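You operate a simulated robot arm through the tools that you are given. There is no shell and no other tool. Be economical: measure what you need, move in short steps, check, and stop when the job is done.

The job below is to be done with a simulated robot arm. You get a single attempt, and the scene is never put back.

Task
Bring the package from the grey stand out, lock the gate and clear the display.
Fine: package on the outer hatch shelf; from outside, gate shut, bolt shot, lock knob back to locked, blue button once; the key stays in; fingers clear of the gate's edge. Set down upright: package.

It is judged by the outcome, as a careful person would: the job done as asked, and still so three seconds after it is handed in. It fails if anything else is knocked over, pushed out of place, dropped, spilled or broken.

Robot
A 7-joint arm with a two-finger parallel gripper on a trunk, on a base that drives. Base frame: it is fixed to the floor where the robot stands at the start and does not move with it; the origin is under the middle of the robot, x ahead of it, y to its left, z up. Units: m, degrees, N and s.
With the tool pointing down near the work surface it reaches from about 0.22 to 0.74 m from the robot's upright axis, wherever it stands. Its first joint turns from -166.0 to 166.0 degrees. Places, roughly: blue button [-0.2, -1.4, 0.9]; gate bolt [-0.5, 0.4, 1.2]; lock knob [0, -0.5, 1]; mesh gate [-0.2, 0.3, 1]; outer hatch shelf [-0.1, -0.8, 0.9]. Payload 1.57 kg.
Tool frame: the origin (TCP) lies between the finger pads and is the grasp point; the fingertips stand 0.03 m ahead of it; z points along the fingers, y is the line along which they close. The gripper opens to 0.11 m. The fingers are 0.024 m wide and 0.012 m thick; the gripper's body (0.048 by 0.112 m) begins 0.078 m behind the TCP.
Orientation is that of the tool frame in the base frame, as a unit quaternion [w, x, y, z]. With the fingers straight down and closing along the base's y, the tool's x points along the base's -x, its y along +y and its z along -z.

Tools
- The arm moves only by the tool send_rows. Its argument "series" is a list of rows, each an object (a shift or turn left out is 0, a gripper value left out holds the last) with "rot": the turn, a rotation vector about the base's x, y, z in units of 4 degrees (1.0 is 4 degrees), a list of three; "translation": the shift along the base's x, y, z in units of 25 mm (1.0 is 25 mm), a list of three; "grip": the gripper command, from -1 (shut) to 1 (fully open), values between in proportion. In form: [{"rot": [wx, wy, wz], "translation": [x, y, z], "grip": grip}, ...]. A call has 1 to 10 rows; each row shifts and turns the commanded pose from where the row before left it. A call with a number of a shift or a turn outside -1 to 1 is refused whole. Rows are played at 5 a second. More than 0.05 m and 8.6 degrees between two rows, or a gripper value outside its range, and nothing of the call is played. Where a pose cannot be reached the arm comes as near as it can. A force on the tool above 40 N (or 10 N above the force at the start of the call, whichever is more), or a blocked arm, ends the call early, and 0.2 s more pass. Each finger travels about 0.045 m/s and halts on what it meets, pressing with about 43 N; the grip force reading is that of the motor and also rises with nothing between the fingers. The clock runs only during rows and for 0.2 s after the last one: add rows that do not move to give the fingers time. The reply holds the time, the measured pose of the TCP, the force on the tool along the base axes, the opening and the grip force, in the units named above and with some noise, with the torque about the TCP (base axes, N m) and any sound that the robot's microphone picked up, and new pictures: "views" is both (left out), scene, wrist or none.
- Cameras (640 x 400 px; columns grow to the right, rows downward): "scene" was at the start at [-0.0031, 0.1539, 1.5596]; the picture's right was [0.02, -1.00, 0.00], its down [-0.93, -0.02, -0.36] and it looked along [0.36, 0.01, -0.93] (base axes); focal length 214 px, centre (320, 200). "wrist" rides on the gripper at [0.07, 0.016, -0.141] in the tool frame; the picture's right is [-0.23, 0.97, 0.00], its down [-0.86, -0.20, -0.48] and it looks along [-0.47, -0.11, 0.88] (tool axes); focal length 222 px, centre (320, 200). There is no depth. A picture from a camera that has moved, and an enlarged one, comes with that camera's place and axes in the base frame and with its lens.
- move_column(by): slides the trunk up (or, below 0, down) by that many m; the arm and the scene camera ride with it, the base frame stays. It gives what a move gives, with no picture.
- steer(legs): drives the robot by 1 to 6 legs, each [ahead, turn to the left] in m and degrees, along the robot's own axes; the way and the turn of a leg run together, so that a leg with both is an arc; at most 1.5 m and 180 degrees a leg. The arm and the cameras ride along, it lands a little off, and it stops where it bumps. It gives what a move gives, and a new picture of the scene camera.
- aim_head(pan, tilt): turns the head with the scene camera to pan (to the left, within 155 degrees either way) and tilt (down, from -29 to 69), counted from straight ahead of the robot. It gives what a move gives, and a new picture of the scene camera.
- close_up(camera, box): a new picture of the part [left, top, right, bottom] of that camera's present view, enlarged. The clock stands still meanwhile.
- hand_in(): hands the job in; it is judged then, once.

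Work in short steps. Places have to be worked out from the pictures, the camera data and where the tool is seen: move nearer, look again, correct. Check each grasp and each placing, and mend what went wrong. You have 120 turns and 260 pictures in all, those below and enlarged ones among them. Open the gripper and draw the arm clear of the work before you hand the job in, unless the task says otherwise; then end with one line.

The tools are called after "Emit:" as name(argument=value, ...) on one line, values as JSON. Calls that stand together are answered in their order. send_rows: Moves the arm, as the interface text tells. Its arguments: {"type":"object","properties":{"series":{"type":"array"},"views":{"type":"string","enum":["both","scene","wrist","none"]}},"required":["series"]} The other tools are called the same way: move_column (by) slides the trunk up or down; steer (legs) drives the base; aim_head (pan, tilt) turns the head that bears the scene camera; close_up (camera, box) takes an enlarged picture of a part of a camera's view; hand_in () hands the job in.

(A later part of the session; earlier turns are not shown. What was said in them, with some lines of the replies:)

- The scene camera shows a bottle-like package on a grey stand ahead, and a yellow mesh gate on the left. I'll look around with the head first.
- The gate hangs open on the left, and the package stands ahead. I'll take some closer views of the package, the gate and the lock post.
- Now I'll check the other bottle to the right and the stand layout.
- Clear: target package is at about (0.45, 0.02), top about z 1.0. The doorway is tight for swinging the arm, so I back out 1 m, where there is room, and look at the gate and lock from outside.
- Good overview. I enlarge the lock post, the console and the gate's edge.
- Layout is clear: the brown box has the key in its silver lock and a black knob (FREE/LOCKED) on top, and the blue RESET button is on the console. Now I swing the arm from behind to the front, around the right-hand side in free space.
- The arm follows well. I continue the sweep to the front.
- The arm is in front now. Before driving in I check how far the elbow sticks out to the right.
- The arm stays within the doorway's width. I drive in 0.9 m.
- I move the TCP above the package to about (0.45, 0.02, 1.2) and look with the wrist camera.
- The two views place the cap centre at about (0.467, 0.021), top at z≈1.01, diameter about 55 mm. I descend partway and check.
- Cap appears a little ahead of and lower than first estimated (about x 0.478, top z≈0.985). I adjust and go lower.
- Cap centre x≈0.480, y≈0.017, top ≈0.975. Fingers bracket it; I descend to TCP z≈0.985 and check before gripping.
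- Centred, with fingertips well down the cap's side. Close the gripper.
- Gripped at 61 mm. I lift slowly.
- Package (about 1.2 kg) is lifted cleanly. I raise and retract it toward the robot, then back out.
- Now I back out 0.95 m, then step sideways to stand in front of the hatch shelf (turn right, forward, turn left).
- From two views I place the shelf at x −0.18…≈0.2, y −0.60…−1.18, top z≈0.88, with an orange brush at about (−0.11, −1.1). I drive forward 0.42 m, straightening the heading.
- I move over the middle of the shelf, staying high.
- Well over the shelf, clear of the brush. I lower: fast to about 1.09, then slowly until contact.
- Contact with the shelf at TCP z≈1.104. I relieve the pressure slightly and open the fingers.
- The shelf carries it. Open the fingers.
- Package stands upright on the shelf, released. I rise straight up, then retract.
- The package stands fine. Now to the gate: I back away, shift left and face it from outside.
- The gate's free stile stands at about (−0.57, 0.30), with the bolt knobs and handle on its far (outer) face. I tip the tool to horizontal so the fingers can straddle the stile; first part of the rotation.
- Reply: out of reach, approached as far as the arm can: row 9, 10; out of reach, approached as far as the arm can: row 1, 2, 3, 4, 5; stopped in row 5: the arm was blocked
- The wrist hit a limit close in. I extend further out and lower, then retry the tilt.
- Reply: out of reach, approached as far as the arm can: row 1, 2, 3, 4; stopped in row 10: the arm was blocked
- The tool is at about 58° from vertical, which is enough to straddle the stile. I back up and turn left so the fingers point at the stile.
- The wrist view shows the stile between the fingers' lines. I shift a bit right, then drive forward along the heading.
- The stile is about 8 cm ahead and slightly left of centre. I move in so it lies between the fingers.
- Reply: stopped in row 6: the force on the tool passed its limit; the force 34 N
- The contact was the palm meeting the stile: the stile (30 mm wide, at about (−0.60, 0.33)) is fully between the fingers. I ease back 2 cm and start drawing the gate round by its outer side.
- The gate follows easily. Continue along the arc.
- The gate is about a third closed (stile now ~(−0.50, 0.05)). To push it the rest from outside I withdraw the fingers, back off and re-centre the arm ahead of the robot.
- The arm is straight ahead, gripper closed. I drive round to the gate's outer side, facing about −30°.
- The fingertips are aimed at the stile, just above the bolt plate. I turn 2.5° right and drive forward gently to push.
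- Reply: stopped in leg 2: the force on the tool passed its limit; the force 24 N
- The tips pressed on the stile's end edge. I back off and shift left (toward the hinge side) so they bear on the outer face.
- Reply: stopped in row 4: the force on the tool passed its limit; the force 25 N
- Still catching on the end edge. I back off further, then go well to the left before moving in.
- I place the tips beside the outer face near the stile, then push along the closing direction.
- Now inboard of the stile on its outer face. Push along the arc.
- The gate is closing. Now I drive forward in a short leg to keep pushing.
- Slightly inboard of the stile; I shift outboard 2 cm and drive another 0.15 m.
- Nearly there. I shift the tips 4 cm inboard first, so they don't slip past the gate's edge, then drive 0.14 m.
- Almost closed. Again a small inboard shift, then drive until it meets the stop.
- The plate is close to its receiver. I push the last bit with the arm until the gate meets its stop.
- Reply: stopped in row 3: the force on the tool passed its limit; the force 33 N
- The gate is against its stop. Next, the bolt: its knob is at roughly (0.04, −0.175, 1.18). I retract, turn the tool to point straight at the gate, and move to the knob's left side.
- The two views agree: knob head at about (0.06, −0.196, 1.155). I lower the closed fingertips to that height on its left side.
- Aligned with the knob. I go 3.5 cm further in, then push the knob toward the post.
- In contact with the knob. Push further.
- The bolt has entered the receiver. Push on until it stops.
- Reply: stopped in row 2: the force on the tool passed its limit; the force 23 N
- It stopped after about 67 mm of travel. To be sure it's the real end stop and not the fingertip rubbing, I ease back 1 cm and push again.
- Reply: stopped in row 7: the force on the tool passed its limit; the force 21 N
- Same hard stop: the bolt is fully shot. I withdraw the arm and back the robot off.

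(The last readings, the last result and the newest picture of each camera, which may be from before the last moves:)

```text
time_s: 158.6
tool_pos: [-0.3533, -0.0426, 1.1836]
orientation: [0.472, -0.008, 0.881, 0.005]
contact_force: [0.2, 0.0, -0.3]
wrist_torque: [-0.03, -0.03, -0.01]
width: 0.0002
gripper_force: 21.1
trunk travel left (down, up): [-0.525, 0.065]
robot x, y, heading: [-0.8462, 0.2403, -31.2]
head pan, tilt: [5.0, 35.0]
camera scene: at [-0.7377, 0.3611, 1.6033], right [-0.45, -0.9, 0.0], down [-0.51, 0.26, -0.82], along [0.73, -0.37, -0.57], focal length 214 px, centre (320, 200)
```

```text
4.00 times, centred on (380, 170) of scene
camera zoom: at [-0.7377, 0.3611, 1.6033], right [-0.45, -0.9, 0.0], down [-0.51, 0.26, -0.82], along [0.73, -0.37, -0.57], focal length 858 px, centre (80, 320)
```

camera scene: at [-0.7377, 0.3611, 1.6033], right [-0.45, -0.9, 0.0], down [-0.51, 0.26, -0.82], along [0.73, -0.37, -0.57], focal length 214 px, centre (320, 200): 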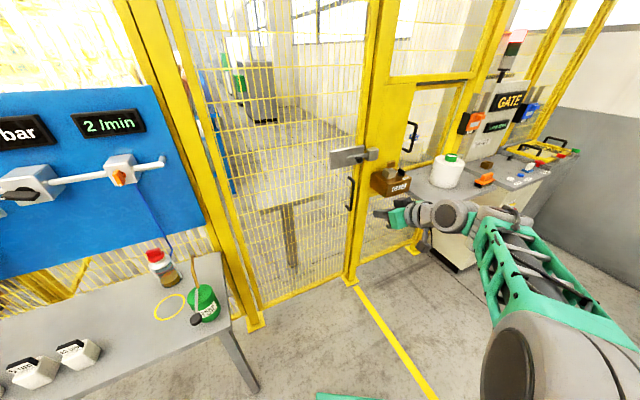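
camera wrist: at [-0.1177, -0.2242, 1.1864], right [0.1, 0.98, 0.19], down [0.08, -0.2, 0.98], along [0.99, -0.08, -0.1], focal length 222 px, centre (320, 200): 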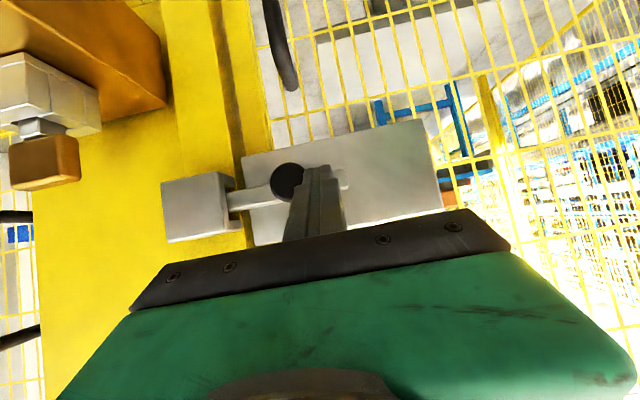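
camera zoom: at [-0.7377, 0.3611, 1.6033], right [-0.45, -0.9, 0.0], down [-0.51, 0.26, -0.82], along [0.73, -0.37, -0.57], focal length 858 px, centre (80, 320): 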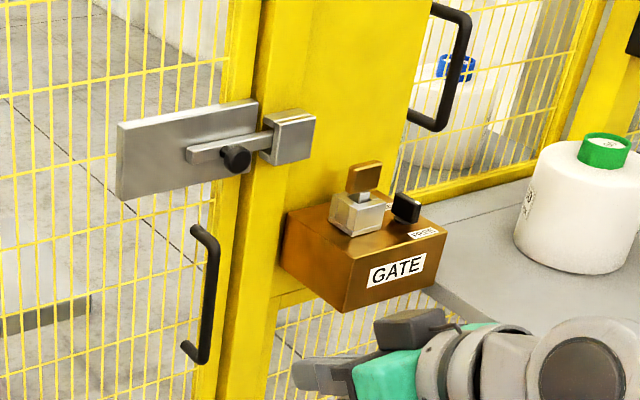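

Gate shut and bolt in the receiver. Next I move sideways to stand in front of the lock box, keeping the arm well back.

Emit:
steer(legs=[[-0.05, 0], [0, -58.8], [0.68, 0], [0, 90]])

Emit:
send_rows(series=[{"rot": [0, 1, 0], "translation": [0, 0, 0.4]}, {"rot": [0, 1, 0], "translation": [0, 0, 0.4]}, {"rot": [0, 1, 0], "translation": [0, 0, 0.4]}, {"rot": [0, 1, 0], "translation": [0, 0, 0.4]}, {"rot": [0, 1, 0], "translation": [0, 0, 0.4]}, {"rot": [0, 1, 0], "translation": [0, 0, 0.4]}, {"rot": [0, 1, 0], "translation": [0, 0, 0.4]}, {"rot": [0, 1, 0], "translation": [0, 0, 0.4]}, {"rot": [0, 1, 0], "translation": [0, 0, 0.4]}, {"rot": [0, 1, 0], "translation": [0, 0, 0.4]}], views="scene")

```text
time_s: 169.3
tool_pos: [-0.3343, -0.4484, 1.1838]
orientation: [0.458, -0.216, 0.854, 0.116]
contact_force: [-0.3, 1.3, -0.2]
wrist_torque: [0.02, -0.03, -0.01]
width: 0.0
gripper_force: 21.3
trunk travel left (down, up): [-0.525, 0.065]
robot x, y, heading: [-0.9001, -0.4288, -3.8]
head pan, tilt: [5.0, 35.0]
camera scene: at [-0.8631, -0.2687, 1.6033], right [0.02, -1.0, 0.0], down [-0.57, -0.01, -0.82], along [0.82, 0.01, -0.57], focal length 214 px, centre (320, 200)
```

scene: 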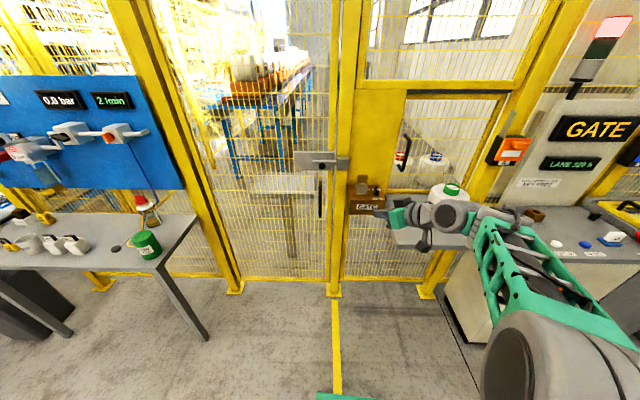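

```text
time_s: 171.5
tool_pos: [-0.3429, -0.4409, 1.233]
orientation: [0.171, -0.171, 0.954, 0.179]
contact_force: [0.1, 0.0, -0.1]
wrist_torque: [0.02, -0.02, 0.02]
width: 0.0
gripper_force: 21.2
out of reach, approached as far as the arm can: row 8, 9, 10
trunk travel left (down, up): [-0.525, 0.065]
robot x, y, heading: [-0.9026, -0.4256, -4.1]
head pan, tilt: [5.0, 35.0]
camera scene: at [-0.8631, -0.2687, 1.6033], right [0.02, -1.0, 0.0], down [-0.57, -0.01, -0.82], along [0.82, 0.01, -0.57], focal length 214 px, centre (320, 200)
```

scene: 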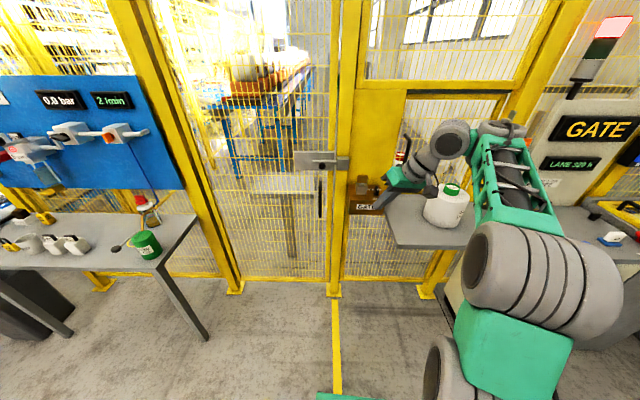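

The tool has a residual skew; I correct it to straight down, fingers closing along y.

Emit:
send_rows(series=[{"rot": [-0.7, 0.4, -0.7]}, {"rot": [-0.7, 0.4, -0.7]}, {"rot": [-0.7, 0.4, -0.7]}, {"rot": [-0.7, 0.4, -0.7]}, {"rot": [-0.7, 0.4, -0.7]}, {"rot": [-0.7, 0.4, -0.7]}, {}], views="none")

```text
time_s: 173.1
tool_pos: [-0.3426, -0.4411, 1.2336]
orientation: [0.089, -0.038, 0.995, 0.024]
contact_force: [-0.9, -0.4, -0.1]
wrist_torque: [-0.01, -0.01, -0.03]
width: 0.0
gripper_force: 21.2
trunk travel left (down, up): [-0.525, 0.065]
robot x, y, heading: [-0.9055, -0.4278, -4.3]
head pan, tilt: [5.0, 35.0]
```

Emit:
send_rows(series=[{"rot": [-0.23, 0.85, -0.36]}, {"rot": [-0.23, 0.85, -0.36]}, {"rot": [-0.23, 0.85, -0.36]}, {"grip": 0.2}, {}, {}, {}], views="none")

Emit:
steer(legs=[[0.28, 4.2]])

Emit:
send_rows(series=[{}], views="wrist")

```text
time_s: 174.7
tool_pos: [-0.3532, -0.4475, 1.2151]
orientation: [0.023, -0.008, 1.0, 0.002]
contact_force: [-0.1, 0.0, 0.8]
wrist_torque: [-0.03, -0.02, 0.02]
width: 0.0661
gripper_force: 0.1
out of reach, approached as far as the arm can: row 1, 2, 3
trunk travel left (down, up): [-0.525, 0.065]
robot x, y, heading: [-0.9032, -0.4331, -4.1]
head pan, tilt: [5.0, 35.0]
```

```text
time_s: 176.6
tool_pos: [-0.0699, -0.4124, 1.2164]
orientation: [0.022, -0.048, 0.999, 0.003]
contact_force: [0.1, 0.7, 0.0]
wrist_torque: [-0.01, 0.02, 0.0]
width: 0.0659
gripper_force: 0.1
trunk travel left (down, up): [-0.525, 0.065]
robot x, y, heading: [-0.6208, -0.4355, 0.9]
head pan, tilt: [5.0, 35.0]
camera scene: at [-0.5917, -0.2747, 1.6033], right [0.1, -1.0, 0.0], down [-0.57, -0.06, -0.82], along [0.82, 0.08, -0.57], focal length 214 px, centre (320, 200)
```

scene: 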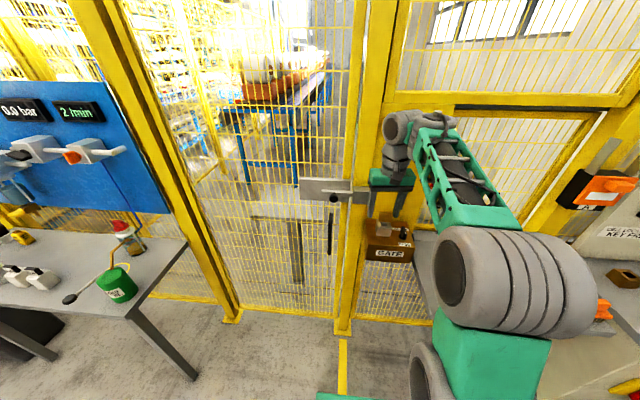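

```text
time_s: 177.0
tool_pos: [-0.0707, -0.414, 1.2162]
orientation: [0.022, -0.048, 0.999, 0.003]
contact_force: [-0.2, 0.0, 0.2]
wrist_torque: [0.04, 0.0, 0.04]
width: 0.0661
gripper_force: 0.0
trunk travel left (down, up): [-0.525, 0.065]
robot x, y, heading: [-0.6218, -0.4384, 0.5]
head pan, tilt: [5.0, 35.0]
camera wrist: at [-0.1482, -0.4045, 1.3538], right [0.13, 0.99, 0.01], down [0.85, -0.12, 0.52], along [0.51, -0.06, -0.86], focal length 222 px, centre (320, 200)
```

wrist: 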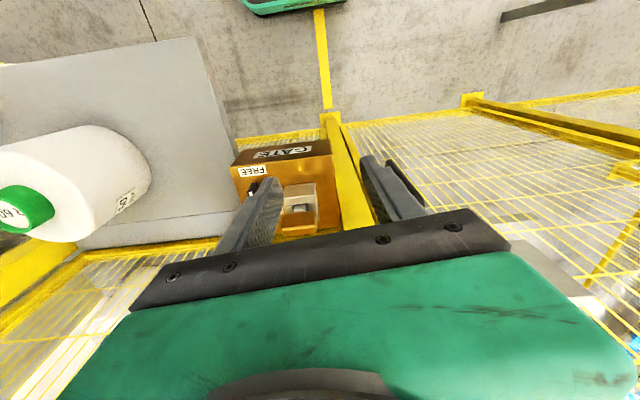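

I shift over toward the knob, staying high, to see it from above.

Emit:
send_rows(series=[{"translation": [0.3, -1, 0]}, {"translation": [0.3, -1, 0]}, {"translation": [0.3, -1, 0]}, {"translation": [0.3, -1, 0]}, {"translation": [0.3, -1, 0]}, {}], views="wrist")

Emit:
close_up(camera="wrist", box=[240, 100, 440, 225])

Emit:
close_up(camera="scene", box=[340, 180, 460, 255])

```text
time_s: 178.4
tool_pos: [-0.0581, -0.5479, 1.1985]
orientation: [0.023, -0.048, 0.999, 0.003]
contact_force: [1.2, 0.1, -0.6]
wrist_torque: [-0.01, 0.01, -0.01]
width: 0.0658
gripper_force: 0.0
out of reach, approached as far as the arm can: row 2, 3, 4, 5
trunk travel left (down, up): [-0.525, 0.065]
robot x, y, heading: [-0.6182, -0.436, 0.3]
head pan, tilt: [5.0, 35.0]
camera wrist: at [-0.1356, -0.5403, 1.3354], right [0.13, 0.99, 0.01], down [0.85, -0.12, 0.52], along [0.51, -0.06, -0.86], focal length 222 px, centre (320, 200)
```

wrist: 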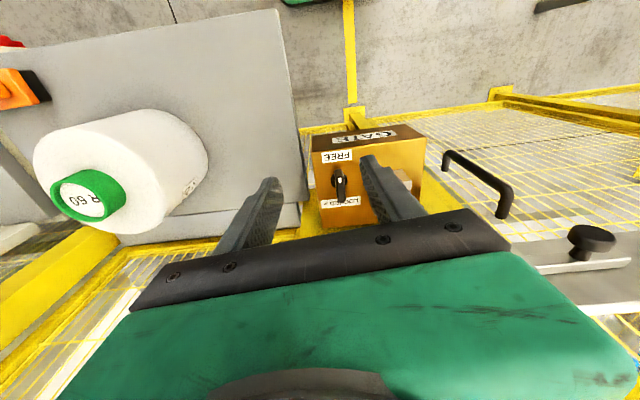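

```text
3.20 times, centred on (340, 162) of wrist
camera zoom: at [-0.1356, -0.5403, 1.3354], right [0.13, 0.99, 0.01], down [0.85, -0.12, 0.52], along [0.51, -0.06, -0.86], focal length 711 px, centre (256, 320)
```

zoom: 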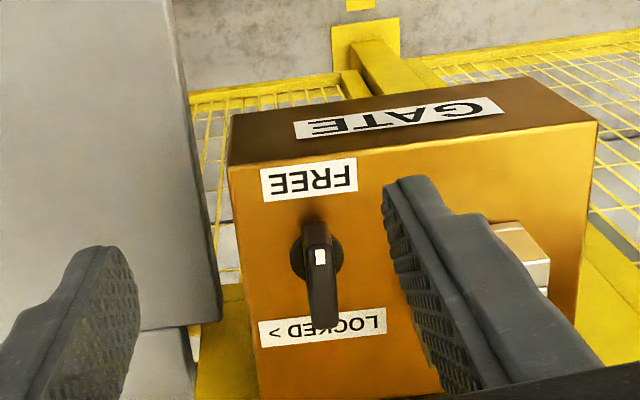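

```text
5.33 times, centred on (400, 218) of scene
camera zoom: at [-0.592, -0.2747, 1.6033], right [0.1, -1.0, 0.0], down [-0.57, -0.06, -0.82], along [0.82, 0.08, -0.57], focal length 1144 px, centre (-107, 107)
```

zoom: 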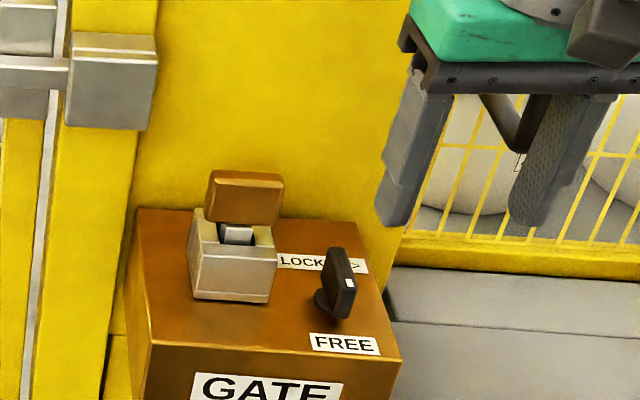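

Clear view: the knob's white mark points to FREE (toward me); "LOCKED >" points right. Knob axis is at about (0.02, −0.528), top z≈1.06. I drive 6 cm forward, fix the tool's small tilt, and check from above.

Emit:
steer(legs=[[0.06, 0]])

Emit:
send_rows(series=[{"rot": [-0.05, 0.33, -0.7], "translation": [0.4, 0.4, 0], "grip": 0}, {"rot": [-0.05, 0.33, -0.7], "translation": [0.4, 0.4, -0.5]}, {"translation": [0, 0, -0.5]}, {"translation": [0, 0, -0.5]}, {}, {}], views="wrist")

Emit:
close_up(camera="scene", box=[340, 180, 460, 255])

```text
time_s: 179.4
tool_pos: [0.0023, -0.5476, 1.1972]
orientation: [0.023, -0.049, 0.999, 0.002]
contact_force: [-0.4, 0.0, 0.0]
wrist_torque: [-0.01, 0.01, 0.0]
width: 0.066
gripper_force: 0.0
trunk travel left (down, up): [-0.525, 0.065]
robot x, y, heading: [-0.5591, -0.4322, 0.7]
head pan, tilt: [5.0, 35.0]
camera scene: at [-0.5315, -0.2741, 1.6033], right [0.1, -1.0, 0.0], down [-0.57, -0.06, -0.82], along [0.81, 0.08, -0.57], focal length 214 px, centre (320, 200)
```

scene: 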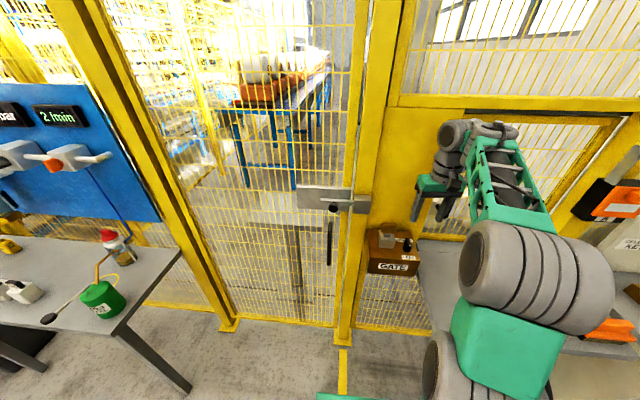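

```text
time_s: 180.8
tool_pos: [0.0217, -0.5276, 1.1599]
orientation: [0.0, 0.0, 1.0, -0.001]
contact_force: [0.8, 0.5, -0.1]
wrist_torque: [0.02, -0.03, 0.02]
width: 0.0552
gripper_force: 0.1
trunk travel left (down, up): [-0.525, 0.065]
robot x, y, heading: [-0.5598, -0.4356, 0.7]
head pan, tilt: [5.0, 35.0]
camera wrist: at [-0.0478, -0.5114, 1.3003], right [0.23, 0.97, 0.0], down [0.85, -0.2, 0.48], along [0.47, -0.11, -0.88], focal length 222 px, centre (320, 200)
```

wrist: 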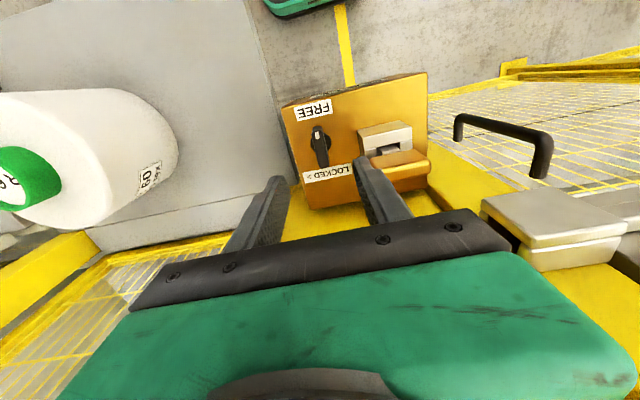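

```text
5.33 times, centred on (400, 218) of scene
camera zoom: at [-0.5327, -0.274, 1.6033], right [0.1, -1.0, 0.0], down [-0.57, -0.06, -0.82], along [0.82, 0.08, -0.57], focal length 1144 px, centre (-107, 107)
```

zoom: 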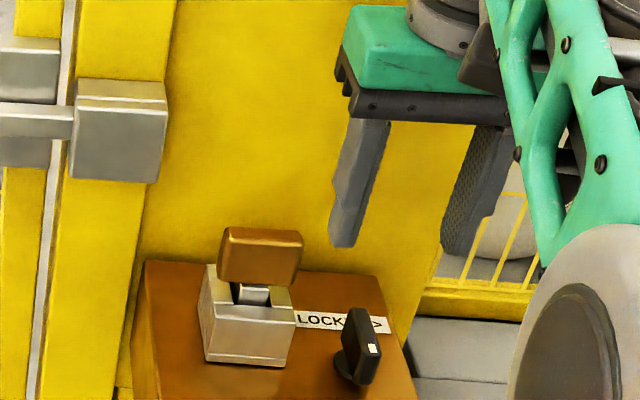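

Orientation is now exact and the knob lies right below the TCP. One enlarged look to refine.

Emit:
close_up(camera="wrist", box=[260, 80, 420, 180])

```text
4.00 times, centred on (340, 130) of wrist
camera zoom: at [-0.0478, -0.5114, 1.3003], right [0.23, 0.97, 0.0], down [0.85, -0.2, 0.48], along [0.47, -0.11, -0.88], focal length 888 px, centre (240, 480)
```

zoom: 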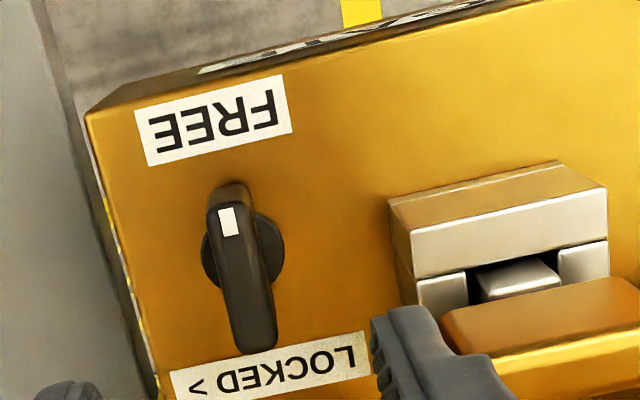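

The knob bar runs along x, centred at (0.019, −0.526). I descend to bracket it.

Emit:
send_rows(series=[{"translation": [-0.1, 0.06, -0.9]}, {"translation": [0, 0, -0.9]}, {"translation": [0, 0, -0.9]}, {"translation": [0, 0, -0.6]}, {}], views="wrist")

Emit:
close_up(camera="scene", box=[340, 190, 460, 265])

Emit:
close_up(camera="wrist", box=[240, 100, 400, 200])

```text
time_s: 182.0
tool_pos: [0.0195, -0.5262, 1.0789]
orientation: [0.0, 0.001, 1.0, -0.001]
contact_force: [-0.7, -0.8, -0.4]
wrist_torque: [-0.01, 0.07, 0.0]
width: 0.0552
gripper_force: 0.1
trunk travel left (down, up): [-0.525, 0.065]
robot x, y, heading: [-0.5607, -0.4346, 0.5]
head pan, tilt: [5.0, 35.0]
camera wrist: at [-0.0504, -0.5093, 1.2189], right [0.23, 0.97, 0.0], down [0.85, -0.2, 0.48], along [0.47, -0.11, -0.88], focal length 222 px, centre (320, 200)
```

wrist: 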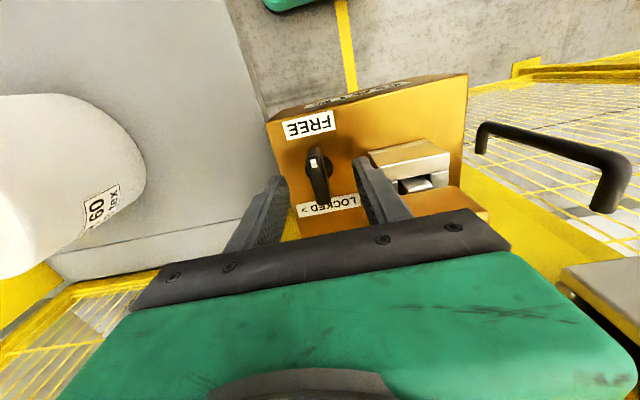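

```text
5.33 times, centred on (400, 228) of scene
camera zoom: at [-0.5325, -0.2741, 1.6033], right [0.1, -1.0, 0.0], down [-0.57, -0.06, -0.82], along [0.82, 0.08, -0.57], focal length 1144 px, centre (-107, 53)
```

zoom: 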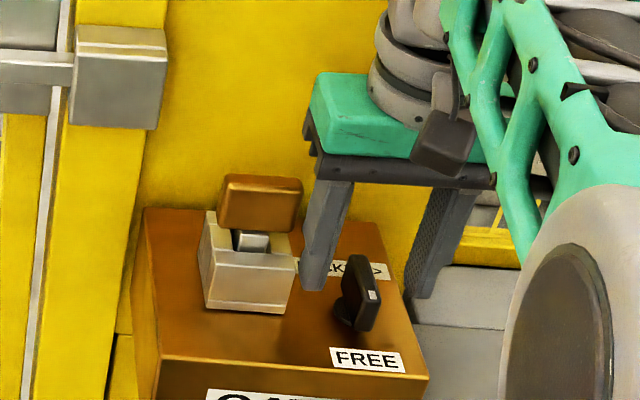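

```text
4.00 times, centred on (320, 150) of wrist
camera zoom: at [-0.0504, -0.5093, 1.2189], right [0.23, 0.97, 0.0], down [0.85, -0.2, 0.48], along [0.47, -0.11, -0.88], focal length 888 px, centre (320, 400)
```

zoom: 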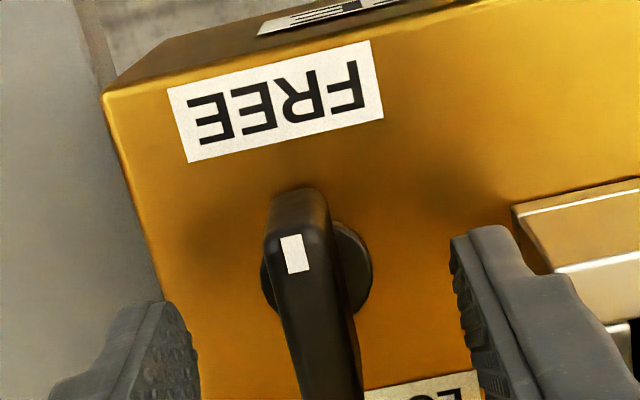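

Axis refined to (0.024, −0.527), box top ≈1.013. I lower the last 2 cm and close on the bar.

Emit:
send_rows(series=[{"translation": [0.15, -0.03, -0.4]}, {"translation": [0, 0, -0.4]}, {"grip": -1}, {"grip": -1}, {"grip": -1}, {"grip": -1}, {"grip": -1}, {"grip": -1}], views="wrist")

Emit:
close_up(camera="scene", box=[340, 190, 460, 265])

```text
time_s: 183.8
tool_pos: [0.0214, -0.5265, 1.0581]
orientation: [0.0, -0.001, 1.0, -0.001]
contact_force: [-0.2, 1.0, -1.5]
wrist_torque: [0.46, -0.17, -0.03]
width: 0.013
gripper_force: 29.5
trunk travel left (down, up): [-0.525, 0.065]
robot x, y, heading: [-0.5599, -0.4391, 0.8]
head pan, tilt: [5.0, 35.0]
camera wrist: at [-0.0471, -0.5106, 1.1997], right [0.23, 0.97, 0.0], down [0.86, -0.2, 0.48], along [0.47, -0.11, -0.88], focal length 222 px, centre (320, 200)
```

wrist: 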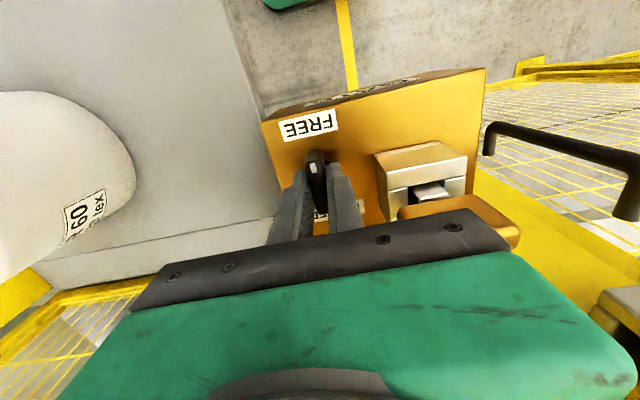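

```text
5.33 times, centred on (400, 228) of scene
camera zoom: at [-0.5325, -0.2741, 1.6033], right [0.1, -1.0, 0.0], down [-0.57, -0.06, -0.82], along [0.82, 0.08, -0.57], focal length 1144 px, centre (-107, 53)
```

zoom: 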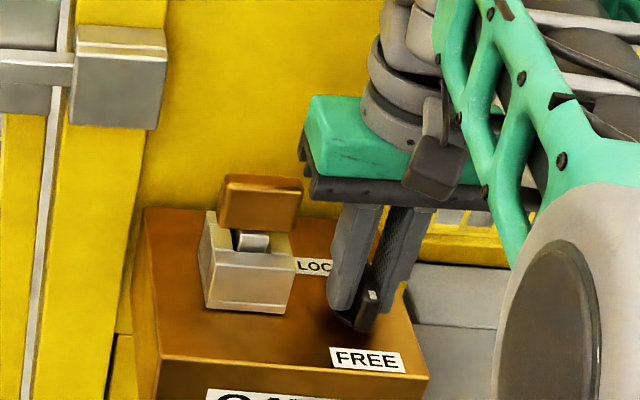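

The bar is gripped (13 mm). I turn it so the mark goes toward the right ("LOCKED >"), a little first to feel the torque.

Emit:
send_rows(series=[{"rot": [0, 0, 1]}, {"rot": [0, 0, 1]}, {"rot": [0, 0, 1]}, {"rot": [0, 0, 1]}], views="none")

```text
time_s: 184.8
tool_pos: [0.022, -0.5271, 1.0594]
orientation: [0.0, -0.141, 0.99, -0.001]
contact_force: [-6.7, 3.1, 1.5]
wrist_torque: [0.6, -0.26, -0.04]
width: 0.0128
gripper_force: 30.2
trunk travel left (down, up): [-0.525, 0.065]
robot x, y, heading: [-0.5593, -0.4341, 0.7]
head pan, tilt: [5.0, 35.0]
```

It turns freely. Continue.

Emit:
send_rows(series=[{"rot": [0, 0, 1], "translation": [-0.06, 0, 0]}, {"rot": [0, 0, 1], "translation": [-0.06, 0, 0]}, {"rot": [0, 0, 1]}, {"rot": [0, 0, 1]}, {"rot": [0, 0, 1]}, {"rot": [0, 0, 1]}, {"rot": [0, 0, 1]}, {"rot": [0, 0, 1]}], views="wrist")

Emit:
close_up(camera="scene", box=[340, 190, 460, 265])

```text
time_s: 186.6
tool_pos: [0.022, -0.5255, 1.0584]
orientation: [0.002, -0.407, 0.913, -0.003]
contact_force: [13.7, 0.5, 16.5]
wrist_torque: [0.16, 0.86, 0.02]
width: 0.0127
gripper_force: 29.8
trunk travel left (down, up): [-0.525, 0.065]
robot x, y, heading: [-0.5603, -0.437, 0.6]
head pan, tilt: [5.0, 35.0]
camera wrist: at [-0.0373, -0.5666, 1.1995], right [-0.57, 0.82, 0.0], down [0.72, 0.5, 0.48], along [0.4, 0.27, -0.88], focal length 222 px, centre (320, 200)
```

wrist: 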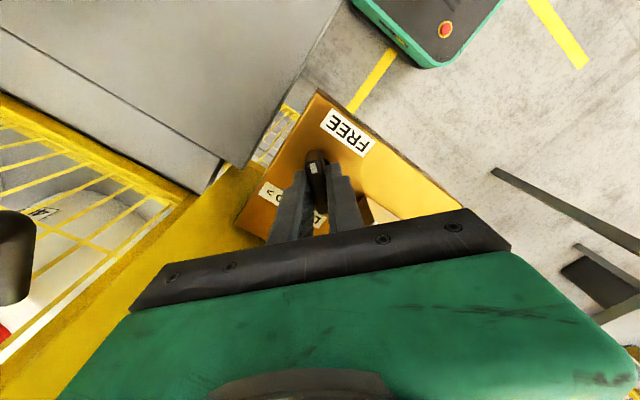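

```text
5.33 times, centred on (400, 228) of scene
camera zoom: at [-0.5319, -0.2738, 1.6034], right [0.1, -1.0, 0.0], down [-0.57, -0.06, -0.82], along [0.81, 0.08, -0.57], focal length 1144 px, centre (-107, 53)
```

zoom: 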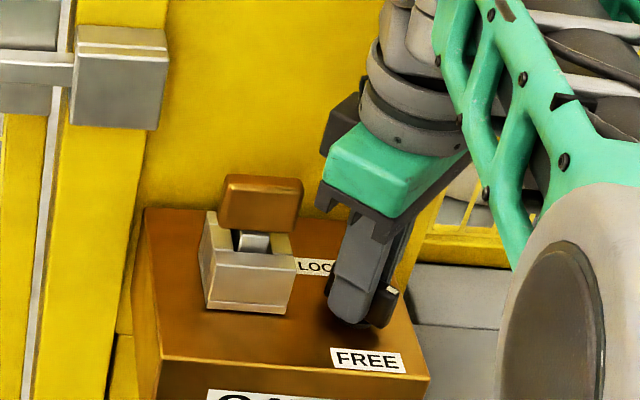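

At 48° now, with modest side load; I compensate slightly and continue.

Emit:
send_rows(series=[{"rot": [0, 0, 1], "translation": [0.06, 0, 0.05]}, {"rot": [0, 0, 1], "translation": [0.06, 0, 0.03]}, {"rot": [0, 0, 1]}, {"rot": [0, 0, 1]}, {"rot": [0, 0, 1]}], views="none")

Emit:
send_rows(series=[{"rot": [0, 0, 1]}, {"rot": [0, 0, 1]}, {"rot": [0, 0, 1]}, {"rot": [0, 0, 1]}, {"rot": [0, 0, 1]}], views="wrist")

Emit:
close_up(camera="scene", box=[340, 190, 460, 265])

```text
time_s: 187.8
tool_pos: [0.0228, -0.5247, 1.0583]
orientation: [-0.001, -0.559, 0.829, -0.001]
contact_force: [-4.2, 7.0, 0.6]
wrist_torque: [-0.74, 0.23, 0.0]
width: 0.0129
gripper_force: 29.6
trunk travel left (down, up): [-0.525, 0.065]
robot x, y, heading: [-0.561, -0.4309, 0.7]
head pan, tilt: [5.0, 35.0]
```

```text
time_s: 189.0
tool_pos: [0.0216, -0.5268, 1.0588]
orientation: [-0.001, -0.696, 0.718, 0.001]
contact_force: [-14.8, 9.6, -12.5]
wrist_torque: [-0.5, -0.23, -0.03]
width: 0.013
gripper_force: 29.7
trunk travel left (down, up): [-0.525, 0.065]
robot x, y, heading: [-0.563, -0.4346, 0.7]
head pan, tilt: [5.0, 35.0]
camera wrist: at [0.0027, -0.5947, 1.1997], right [-0.97, 0.26, 0.0], down [0.23, 0.85, 0.48], along [0.12, 0.46, -0.88], focal length 222 px, centre (320, 200)
```

wrist: 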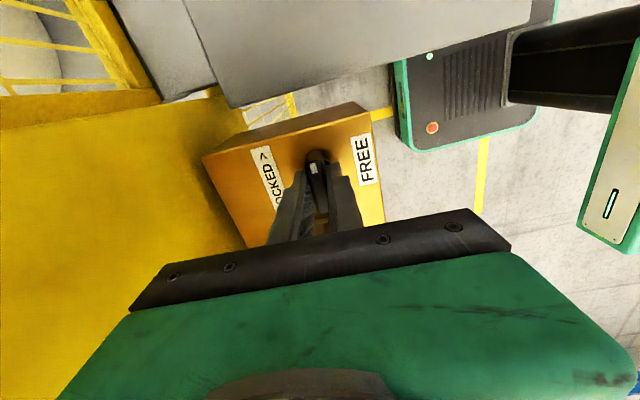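

```text
5.33 times, centred on (400, 228) of scene
camera zoom: at [-0.5336, -0.2725, 1.603], right [0.1, -1.0, 0.0], down [-0.57, -0.06, -0.82], along [0.82, 0.08, -0.57], focal length 1144 px, centre (-107, 53)
```

zoom: 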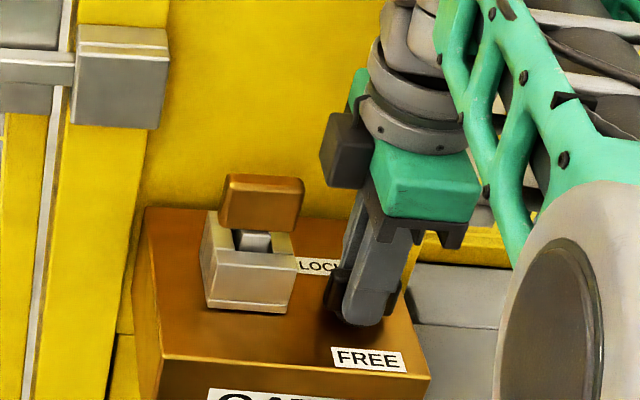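

At 88°. I try a few degrees more to feel for the end stop.

Emit:
send_rows(series=[{"rot": [0, 0, 1], "translation": [-0.05, 0.03, -0.03]}, {"rot": [0, 0, 0.8]}, {"rot": [0, 0, 0.8]}], views="none")

```text
time_s: 189.8
tool_pos: [0.0217, -0.5258, 1.0589]
orientation: [-0.001, 0.757, -0.654, 0.0]
contact_force: [-15.1, 6.9, -9.9]
wrist_torque: [-0.03, 0.45, -1.03]
width: 0.0159
gripper_force: 31.5
trunk travel left (down, up): [-0.525, 0.065]
robot x, y, heading: [-0.5614, -0.4346, 0.7]
head pan, tilt: [5.0, 35.0]
```

Torque rises and the pads spread: that's the end stop at 90°, so the knob is at LOCKED. I ease back, open and lift.

Emit:
send_rows(series=[{"rot": [0, 0, -1]}, {"rot": [0, 0, -0.9]}, {"grip": 0}, {"grip": 0}, {"grip": 0}, {"translation": [0, 0, 0.5]}, {"translation": [0, 0, 1]}, {"translation": [0, 0, 1]}, {"translation": [0, 0, 1]}], views="wrist")

Emit:
close_up(camera="scene", box=[340, 190, 460, 265])

Emit:
close_up(camera="wrist", box=[240, 80, 400, 180])

```text
time_s: 191.8
tool_pos: [0.021, -0.5244, 1.1492]
orientation: [-0.001, 0.712, -0.702, 0.001]
contact_force: [0.2, 0.4, 0.4]
wrist_torque: [0.01, -0.01, -0.02]
width: 0.0548
gripper_force: 0.1
trunk travel left (down, up): [-0.525, 0.065]
robot x, y, heading: [-0.5582, -0.4319, 0.8]
head pan, tilt: [5.0, 35.0]
camera wrist: at [0.0054, -0.595, 1.2895], right [-0.98, 0.21, 0.0], down [0.19, 0.86, 0.48], along [0.1, 0.47, -0.88], focal length 222 px, centre (320, 200)
```

wrist: 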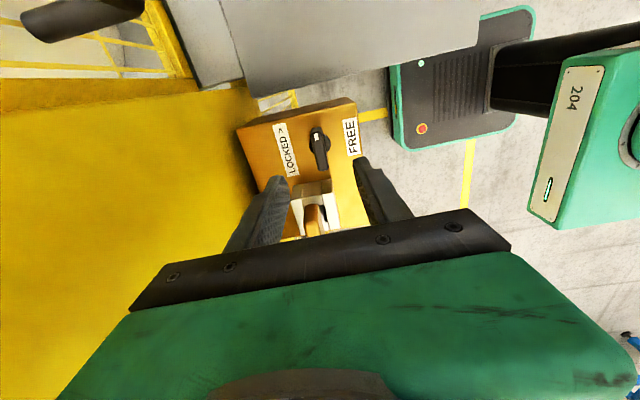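

```text
5.33 times, centred on (400, 228) of scene
camera zoom: at [-0.5327, -0.2739, 1.6033], right [0.1, -1.0, 0.0], down [-0.57, -0.06, -0.82], along [0.82, 0.08, -0.57], focal length 1144 px, centre (-107, 53)
```

zoom: 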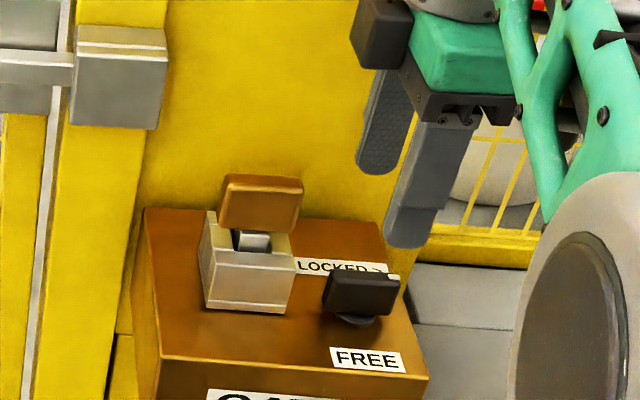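

```text
4.00 times, centred on (320, 130) of wrist
camera zoom: at [0.0054, -0.595, 1.2895], right [-0.98, 0.21, 0.0], down [0.19, 0.86, 0.48], along [0.1, 0.47, -0.88], focal length 888 px, centre (320, 480)
```

zoom: 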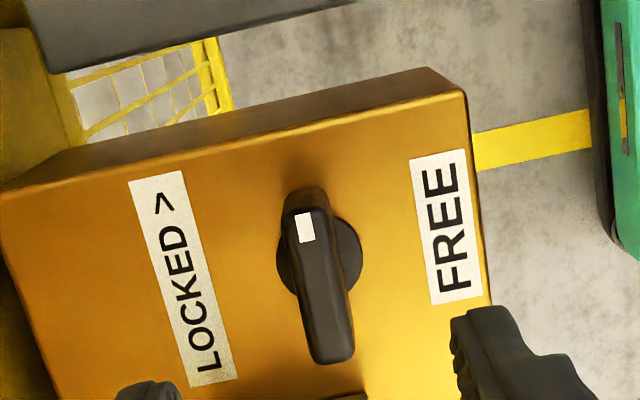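

The knob's mark points right at LOCKED, key still in. Now to the blue RESET button: I retract the arm and drive round to the console.

Emit:
send_rows(series=[{"translation": [-1, 0.1, 0.5], "grip": -1}, {"translation": [-1, 0.2, 0.5]}, {"translation": [-1, 0.2, 0.5]}, {"translation": [-1, 0.2, 0]}, {"translation": [-1, 0.3, 0]}, {"translation": [-1, 0.4, 0]}, {"translation": [-0.6, 0.4, 0]}], views="none")

Emit:
steer(legs=[[-0.4, 0], [0, -90], [0.8, 0], [0, 90]])

Emit:
aim_head(pan=-15, tilt=35)

```text
time_s: 193.4
tool_pos: [-0.1435, -0.4812, 1.1843]
orientation: [-0.001, 0.712, -0.702, 0.0]
contact_force: [0.1, 0.3, -0.2]
wrist_torque: [0.01, 0.02, 0.02]
width: 0.0001
gripper_force: 21.1
trunk travel left (down, up): [-0.525, 0.065]
robot x, y, heading: [-0.5557, -0.4406, 0.6]
head pan, tilt: [5.0, 35.0]
```

```text
time_s: 207.4
tool_pos: [-0.5168, -1.275, 1.1843]
orientation: [0.0, 0.718, -0.696, 0.001]
contact_force: [-0.1, -0.6, 0.4]
wrist_torque: [-0.01, -0.02, 0.02]
width: 0.0
gripper_force: 21.2
trunk travel left (down, up): [-0.525, 0.065]
robot x, y, heading: [-0.9365, -1.2355, 1.4]
head pan, tilt: [5.0, 35.0]
camera scene: at [-0.9108, -1.0742, 1.6033], right [0.12, -0.99, 0.0], down [-0.57, -0.07, -0.82], along [0.81, 0.09, -0.57], focal length 214 px, centre (320, 200)
```

scene: 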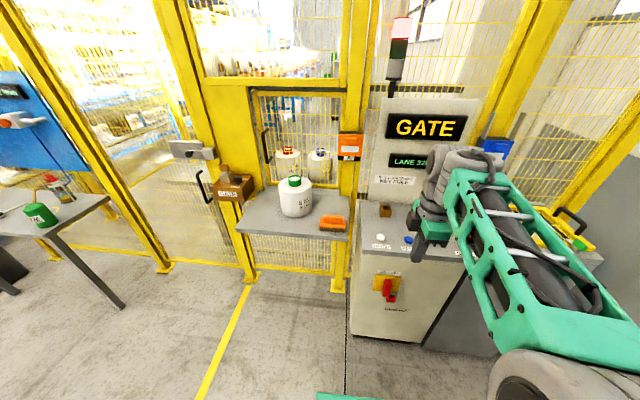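

```text
time_s: 208.2
tool_pos: [-0.518, -1.275, 1.1836]
orientation: [-0.001, 0.718, -0.696, 0.001]
contact_force: [0.0, -0.6, 0.2]
wrist_torque: [-0.02, 0.01, -0.02]
width: 0.0
gripper_force: 21.3
trunk travel left (down, up): [-0.525, 0.065]
robot x, y, heading: [-0.9375, -1.2354, 1.6]
head pan, tilt: [-15.0, 35.0]
camera scene: at [-0.9126, -1.1047, 1.6033], right [-0.23, -0.97, 0.0], down [-0.56, 0.13, -0.82], along [0.8, -0.19, -0.57], focal length 214 px, centre (320, 200)
```

scene: 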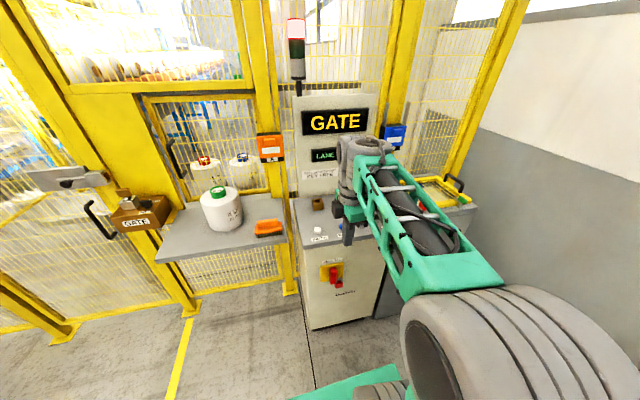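

The display still shows GATE. Two rays place the blue RESET button at (−0.214, −1.379, top z≈0.937). I drive 0.15 m closer and move above it.

Emit:
steer(legs=[[0.15, 0]])

Emit:
send_rows(series=[{"translation": [0.8, -0.5, -0.2]}, {"translation": [0.8, -0.5, -0.4]}, {"translation": [0.8, -0.5, -0.5]}, {"translation": [0.8, -0.6, -0.5]}, {"translation": [0.8, -0.6, -0.5]}, {"translation": [0.8, -0.6, -0.5]}, {"translation": [0.5, -0.5, -0.5]}, {}], views="both")

```text
time_s: 209.6
tool_pos: [-0.3635, -1.2701, 1.1842]
orientation: [-0.001, 0.719, -0.695, 0.0]
contact_force: [-0.5, -1.0, -0.2]
wrist_torque: [0.01, 0.04, 0.01]
width: 0.0
gripper_force: 21.0
trunk travel left (down, up): [-0.525, 0.065]
robot x, y, heading: [-0.7798, -1.2296, 1.9]
head pan, tilt: [-15.0, 35.0]
camera scene: at [-0.7588, -1.1002, 1.6033], right [-0.23, -0.97, 0.0], down [-0.56, 0.13, -0.82], along [0.8, -0.19, -0.57], focal length 214 px, centre (320, 200)
```

scene: 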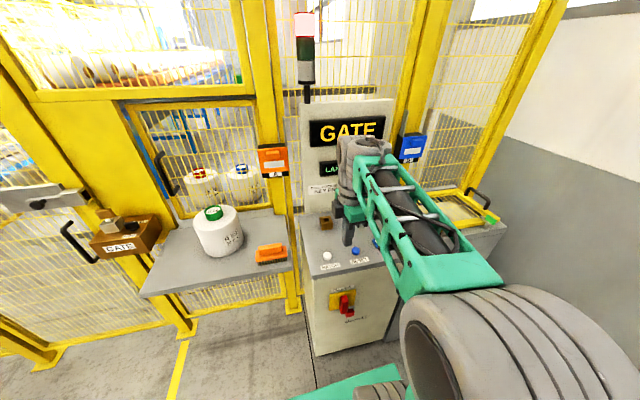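

```text
time_s: 211.4
tool_pos: [-0.2308, -1.3657, 1.1073]
orientation: [-0.001, 0.719, -0.695, 0.001]
contact_force: [0.6, 0.4, 0.1]
wrist_torque: [0.01, -0.03, -0.04]
width: 0.0003
gripper_force: 21.1
trunk travel left (down, up): [-0.525, 0.065]
robot x, y, heading: [-0.7812, -1.2322, 1.6]
head pan, tilt: [-15.0, 35.0]
camera scene: at [-0.7595, -1.1003, 1.6033], right [-0.23, -0.97, 0.0], down [-0.56, 0.13, -0.82], along [0.8, -0.19, -0.57], focal length 214 px, centre (320, 200)
camera wrist: at [-0.2439, -1.4353, 1.2487], right [-0.98, 0.19, 0.0], down [0.17, 0.86, 0.48], along [0.09, 0.47, -0.88], focal length 222 px, centre (320, 200)
```

scene: 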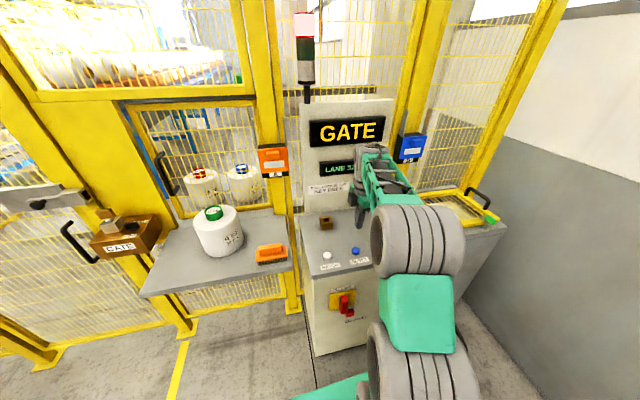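
wrist: 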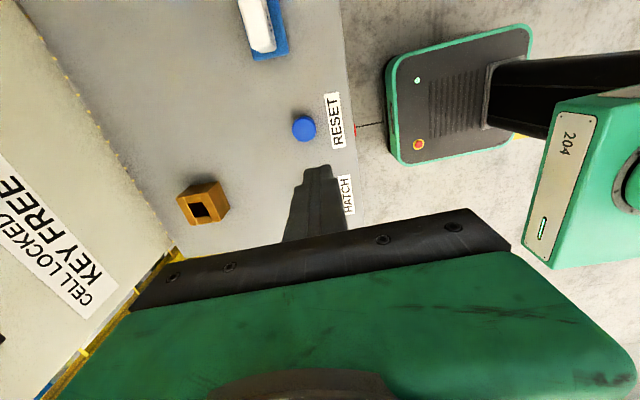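

Both views agree: button at (−0.211, −1.383). I centre over it and descend to just above.

Emit:
send_rows(series=[{"translation": [0.4, -0.35, 0]}, {"translation": [0.4, -0.35, 0]}, {"translation": [0, 0, -1]}, {"translation": [0, 0, -1]}, {"translation": [0, 0, -1]}, {"translation": [0, 0, -1]}, {}], views="both")

Emit:
close_up(camera="scene", box=[300, 200, 420, 275])

```text
time_s: 213.0
tool_pos: [-0.2103, -1.3817, 1.0054]
orientation: [-0.001, 0.719, -0.695, 0.001]
contact_force: [-0.5, -0.3, 0.2]
wrist_torque: [-0.02, 0.04, -0.03]
width: 0.0
gripper_force: 21.4
trunk travel left (down, up): [-0.525, 0.065]
robot x, y, heading: [-0.7771, -1.2317, 1.5]
head pan, tilt: [-15.0, 35.0]
camera scene: at [-0.7594, -1.1003, 1.6033], right [-0.23, -0.97, 0.0], down [-0.56, 0.13, -0.82], along [0.8, -0.19, -0.57], focal length 214 px, centre (320, 200)
camera wrist: at [-0.2246, -1.4517, 1.1465], right [-0.98, 0.19, 0.0], down [0.17, 0.86, 0.48], along [0.09, 0.47, -0.88], focal length 222 px, centre (320, 200)
```

scene: 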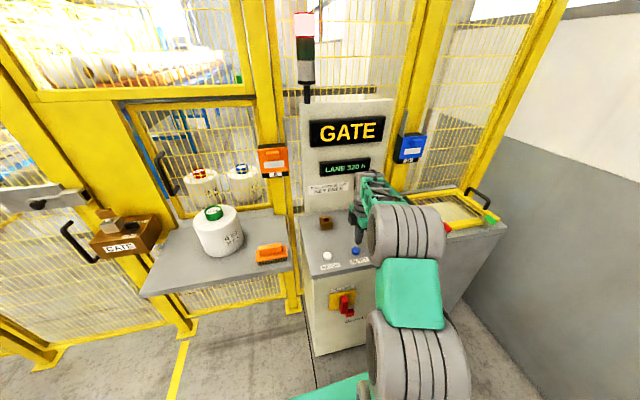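
wrist: 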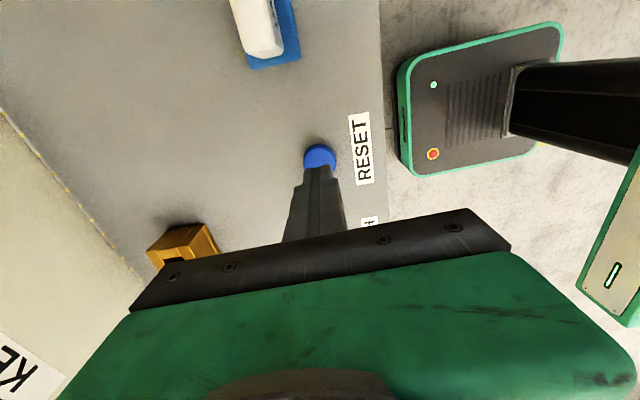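

```text
5.33 times, centred on (360, 238) of scene
camera zoom: at [-0.7594, -1.1003, 1.6033], right [-0.23, -0.97, 0.0], down [-0.56, 0.13, -0.82], along [0.8, -0.19, -0.57], focal length 1144 px, centre (107, 0)
```

zoom: 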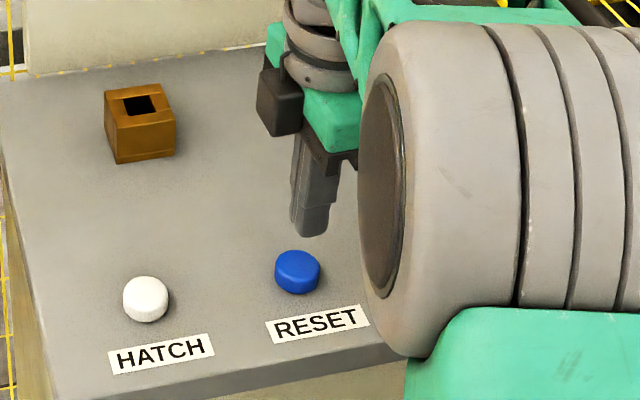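

Dead centre. I press down gently in one continuous stroke.

Emit:
send_rows(series=[{"translation": [0, 0, -0.4]}, {"translation": [0, 0, -0.4]}, {"translation": [0, 0, -0.3]}, {"translation": [0, 0, -0.2]}, {"translation": [0, 0, -0.2]}, {"translation": [0, 0, -0.2]}, {}], views="scene")

Emit:
close_up(camera="scene", box=[300, 200, 420, 275])

```text
time_s: 214.6
tool_pos: [-0.2109, -1.3817, 0.963]
orientation: [-0.001, 0.719, -0.695, 0.002]
contact_force: [0.1, 0.3, 1.3]
wrist_torque: [-0.04, -0.04, -0.02]
width: 0.0
gripper_force: 21.1
trunk travel left (down, up): [-0.525, 0.065]
robot x, y, heading: [-0.7828, -1.229, 1.7]
head pan, tilt: [-15.0, 35.0]
heard: click
camera scene: at [-0.7596, -1.1004, 1.6033], right [-0.23, -0.97, 0.0], down [-0.56, 0.13, -0.82], along [0.8, -0.19, -0.57], focal length 214 px, centre (320, 200)
```

scene: 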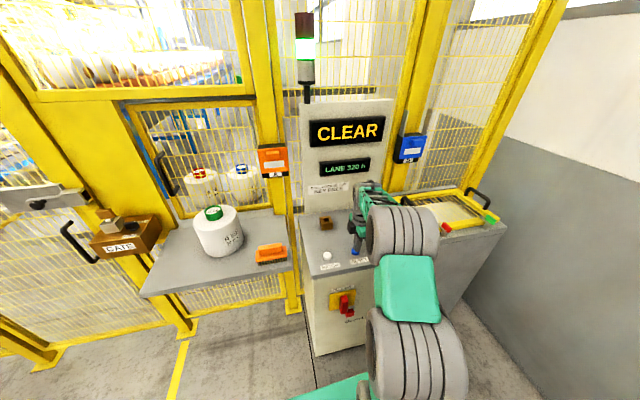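

```text
5.33 times, centred on (360, 238) of scene
camera zoom: at [-0.7596, -1.1004, 1.6033], right [-0.23, -0.97, 0.0], down [-0.56, 0.13, -0.82], along [0.8, -0.19, -0.57], focal length 1144 px, centre (107, 0)
```

zoom: 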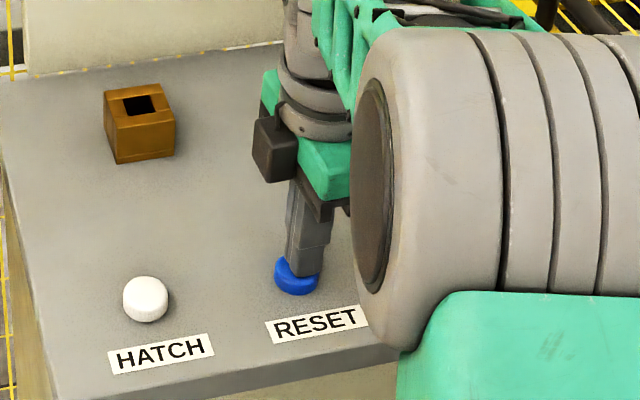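

A click was heard, the display reads CLEAR and the green lamp is on. I lift off, open the gripper and draw the arm clear.

Emit:
send_rows(series=[{"translation": [0, 0, 1]}, {"translation": [0, 0, 1]}, {"translation": [0, 0, 1]}, {"translation": [0, 0, 1]}, {"translation": [0, 0, 1]}, {"translation": [-0.8, 0.3, 1]}, {"translation": [-1, 0.4, 0.5], "grip": 1}, {"translation": [-1, 0.4, 0]}, {"translation": [-1, 0.4, 0]}, {"translation": [-1, 0.3, 0]}], views="none")

Emit:
steer(legs=[[-0.4, 0]])

Emit:
aim_head(pan=12, tilt=25)

Emit:
close_up(camera="scene", box=[160, 120, 400, 270])

```text
time_s: 216.8
tool_pos: [-0.334, -1.3369, 1.1266]
orientation: [0.0, 0.719, -0.695, 0.0]
contact_force: [0.3, 0.6, 0.2]
wrist_torque: [-0.02, 0.03, 0.03]
width: 0.0859
gripper_force: 0.1
trunk travel left (down, up): [-0.525, 0.065]
robot x, y, heading: [-0.7817, -1.2295, 1.7]
head pan, tilt: [-15.0, 35.0]
```

```text
time_s: 219.3
tool_pos: [-0.7284, -1.35, 1.127]
orientation: [-0.001, 0.715, -0.699, 0.0]
contact_force: [-0.2, -0.3, -0.2]
wrist_torque: [-0.01, 0.02, 0.03]
width: 0.1101
gripper_force: 0.0
trunk travel left (down, up): [-0.525, 0.065]
robot x, y, heading: [-1.1747, -1.2414, 1.4]
head pan, tilt: [-15.0, 35.0]
camera scene: at [-1.1534, -1.1108, 1.6033], right [-0.24, -0.97, 0.0], down [-0.56, 0.14, -0.82], along [0.8, -0.19, -0.57], focal length 214 px, centre (320, 200)
```

scene: 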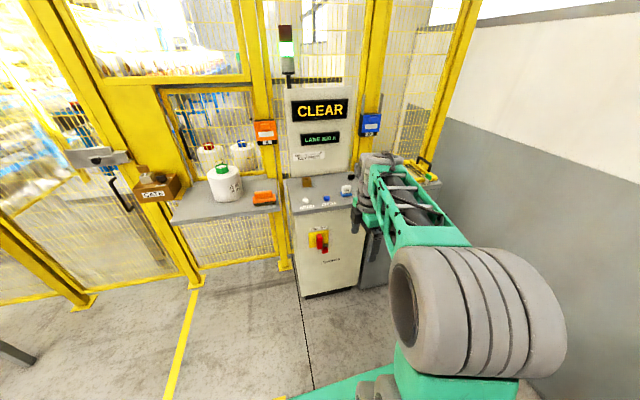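

```text
time_s: 220.2
tool_pos: [-0.7281, -1.3505, 1.1272]
orientation: [-0.001, 0.716, -0.698, 0.0]
contact_force: [0.2, 0.8, -0.7]
wrist_torque: [0.0, 0.0, 0.04]
width: 0.1099
gripper_force: 0.0
trunk travel left (down, up): [-0.525, 0.065]
robot x, y, heading: [-1.1766, -1.2415, 1.3]
head pan, tilt: [12.0, 25.0]
camera scene: at [-1.1489, -1.0688, 1.619], right [0.23, -0.97, 0.0], down [-0.41, -0.1, -0.91], along [0.88, 0.21, -0.42], focal length 214 px, centre (320, 200)
```

scene: 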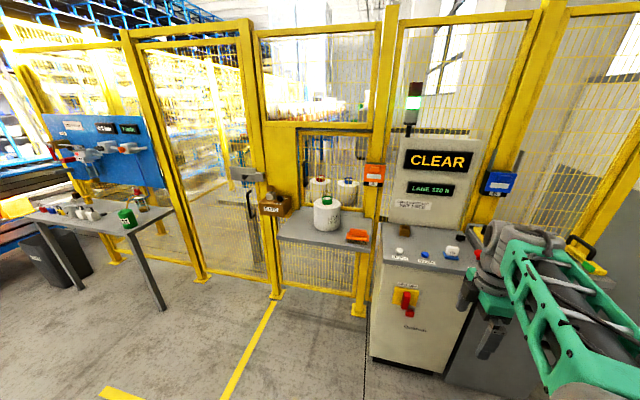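

```text
2.67 times, centred on (280, 195) of scene
camera zoom: at [-1.1489, -1.0688, 1.619], right [0.23, -0.97, 0.0], down [-0.41, -0.1, -0.91], along [0.88, 0.21, -0.42], focal length 572 px, centre (427, 213)
```

zoom: 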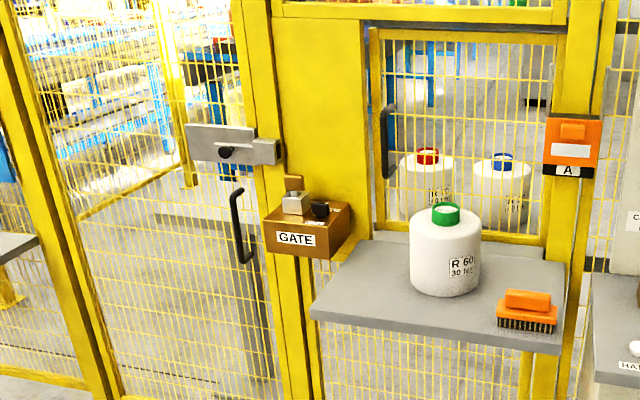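

Everything checks out: the package is upright on the shelf, the gate is shut and bolted, the knob is at LOCKED with the key in, and the display reads CLEAR. The arm is clear, so I hand in.

Emit:
hand_in()

```text
The job is handed in.
```

The R 60 package is standing upright on the outer hatch shelf. The gate is shut from outside with its bolt shot, and the lock knob is back at LOCKED with the key still in. The blue button was pressed once and the display reads CLEAR.
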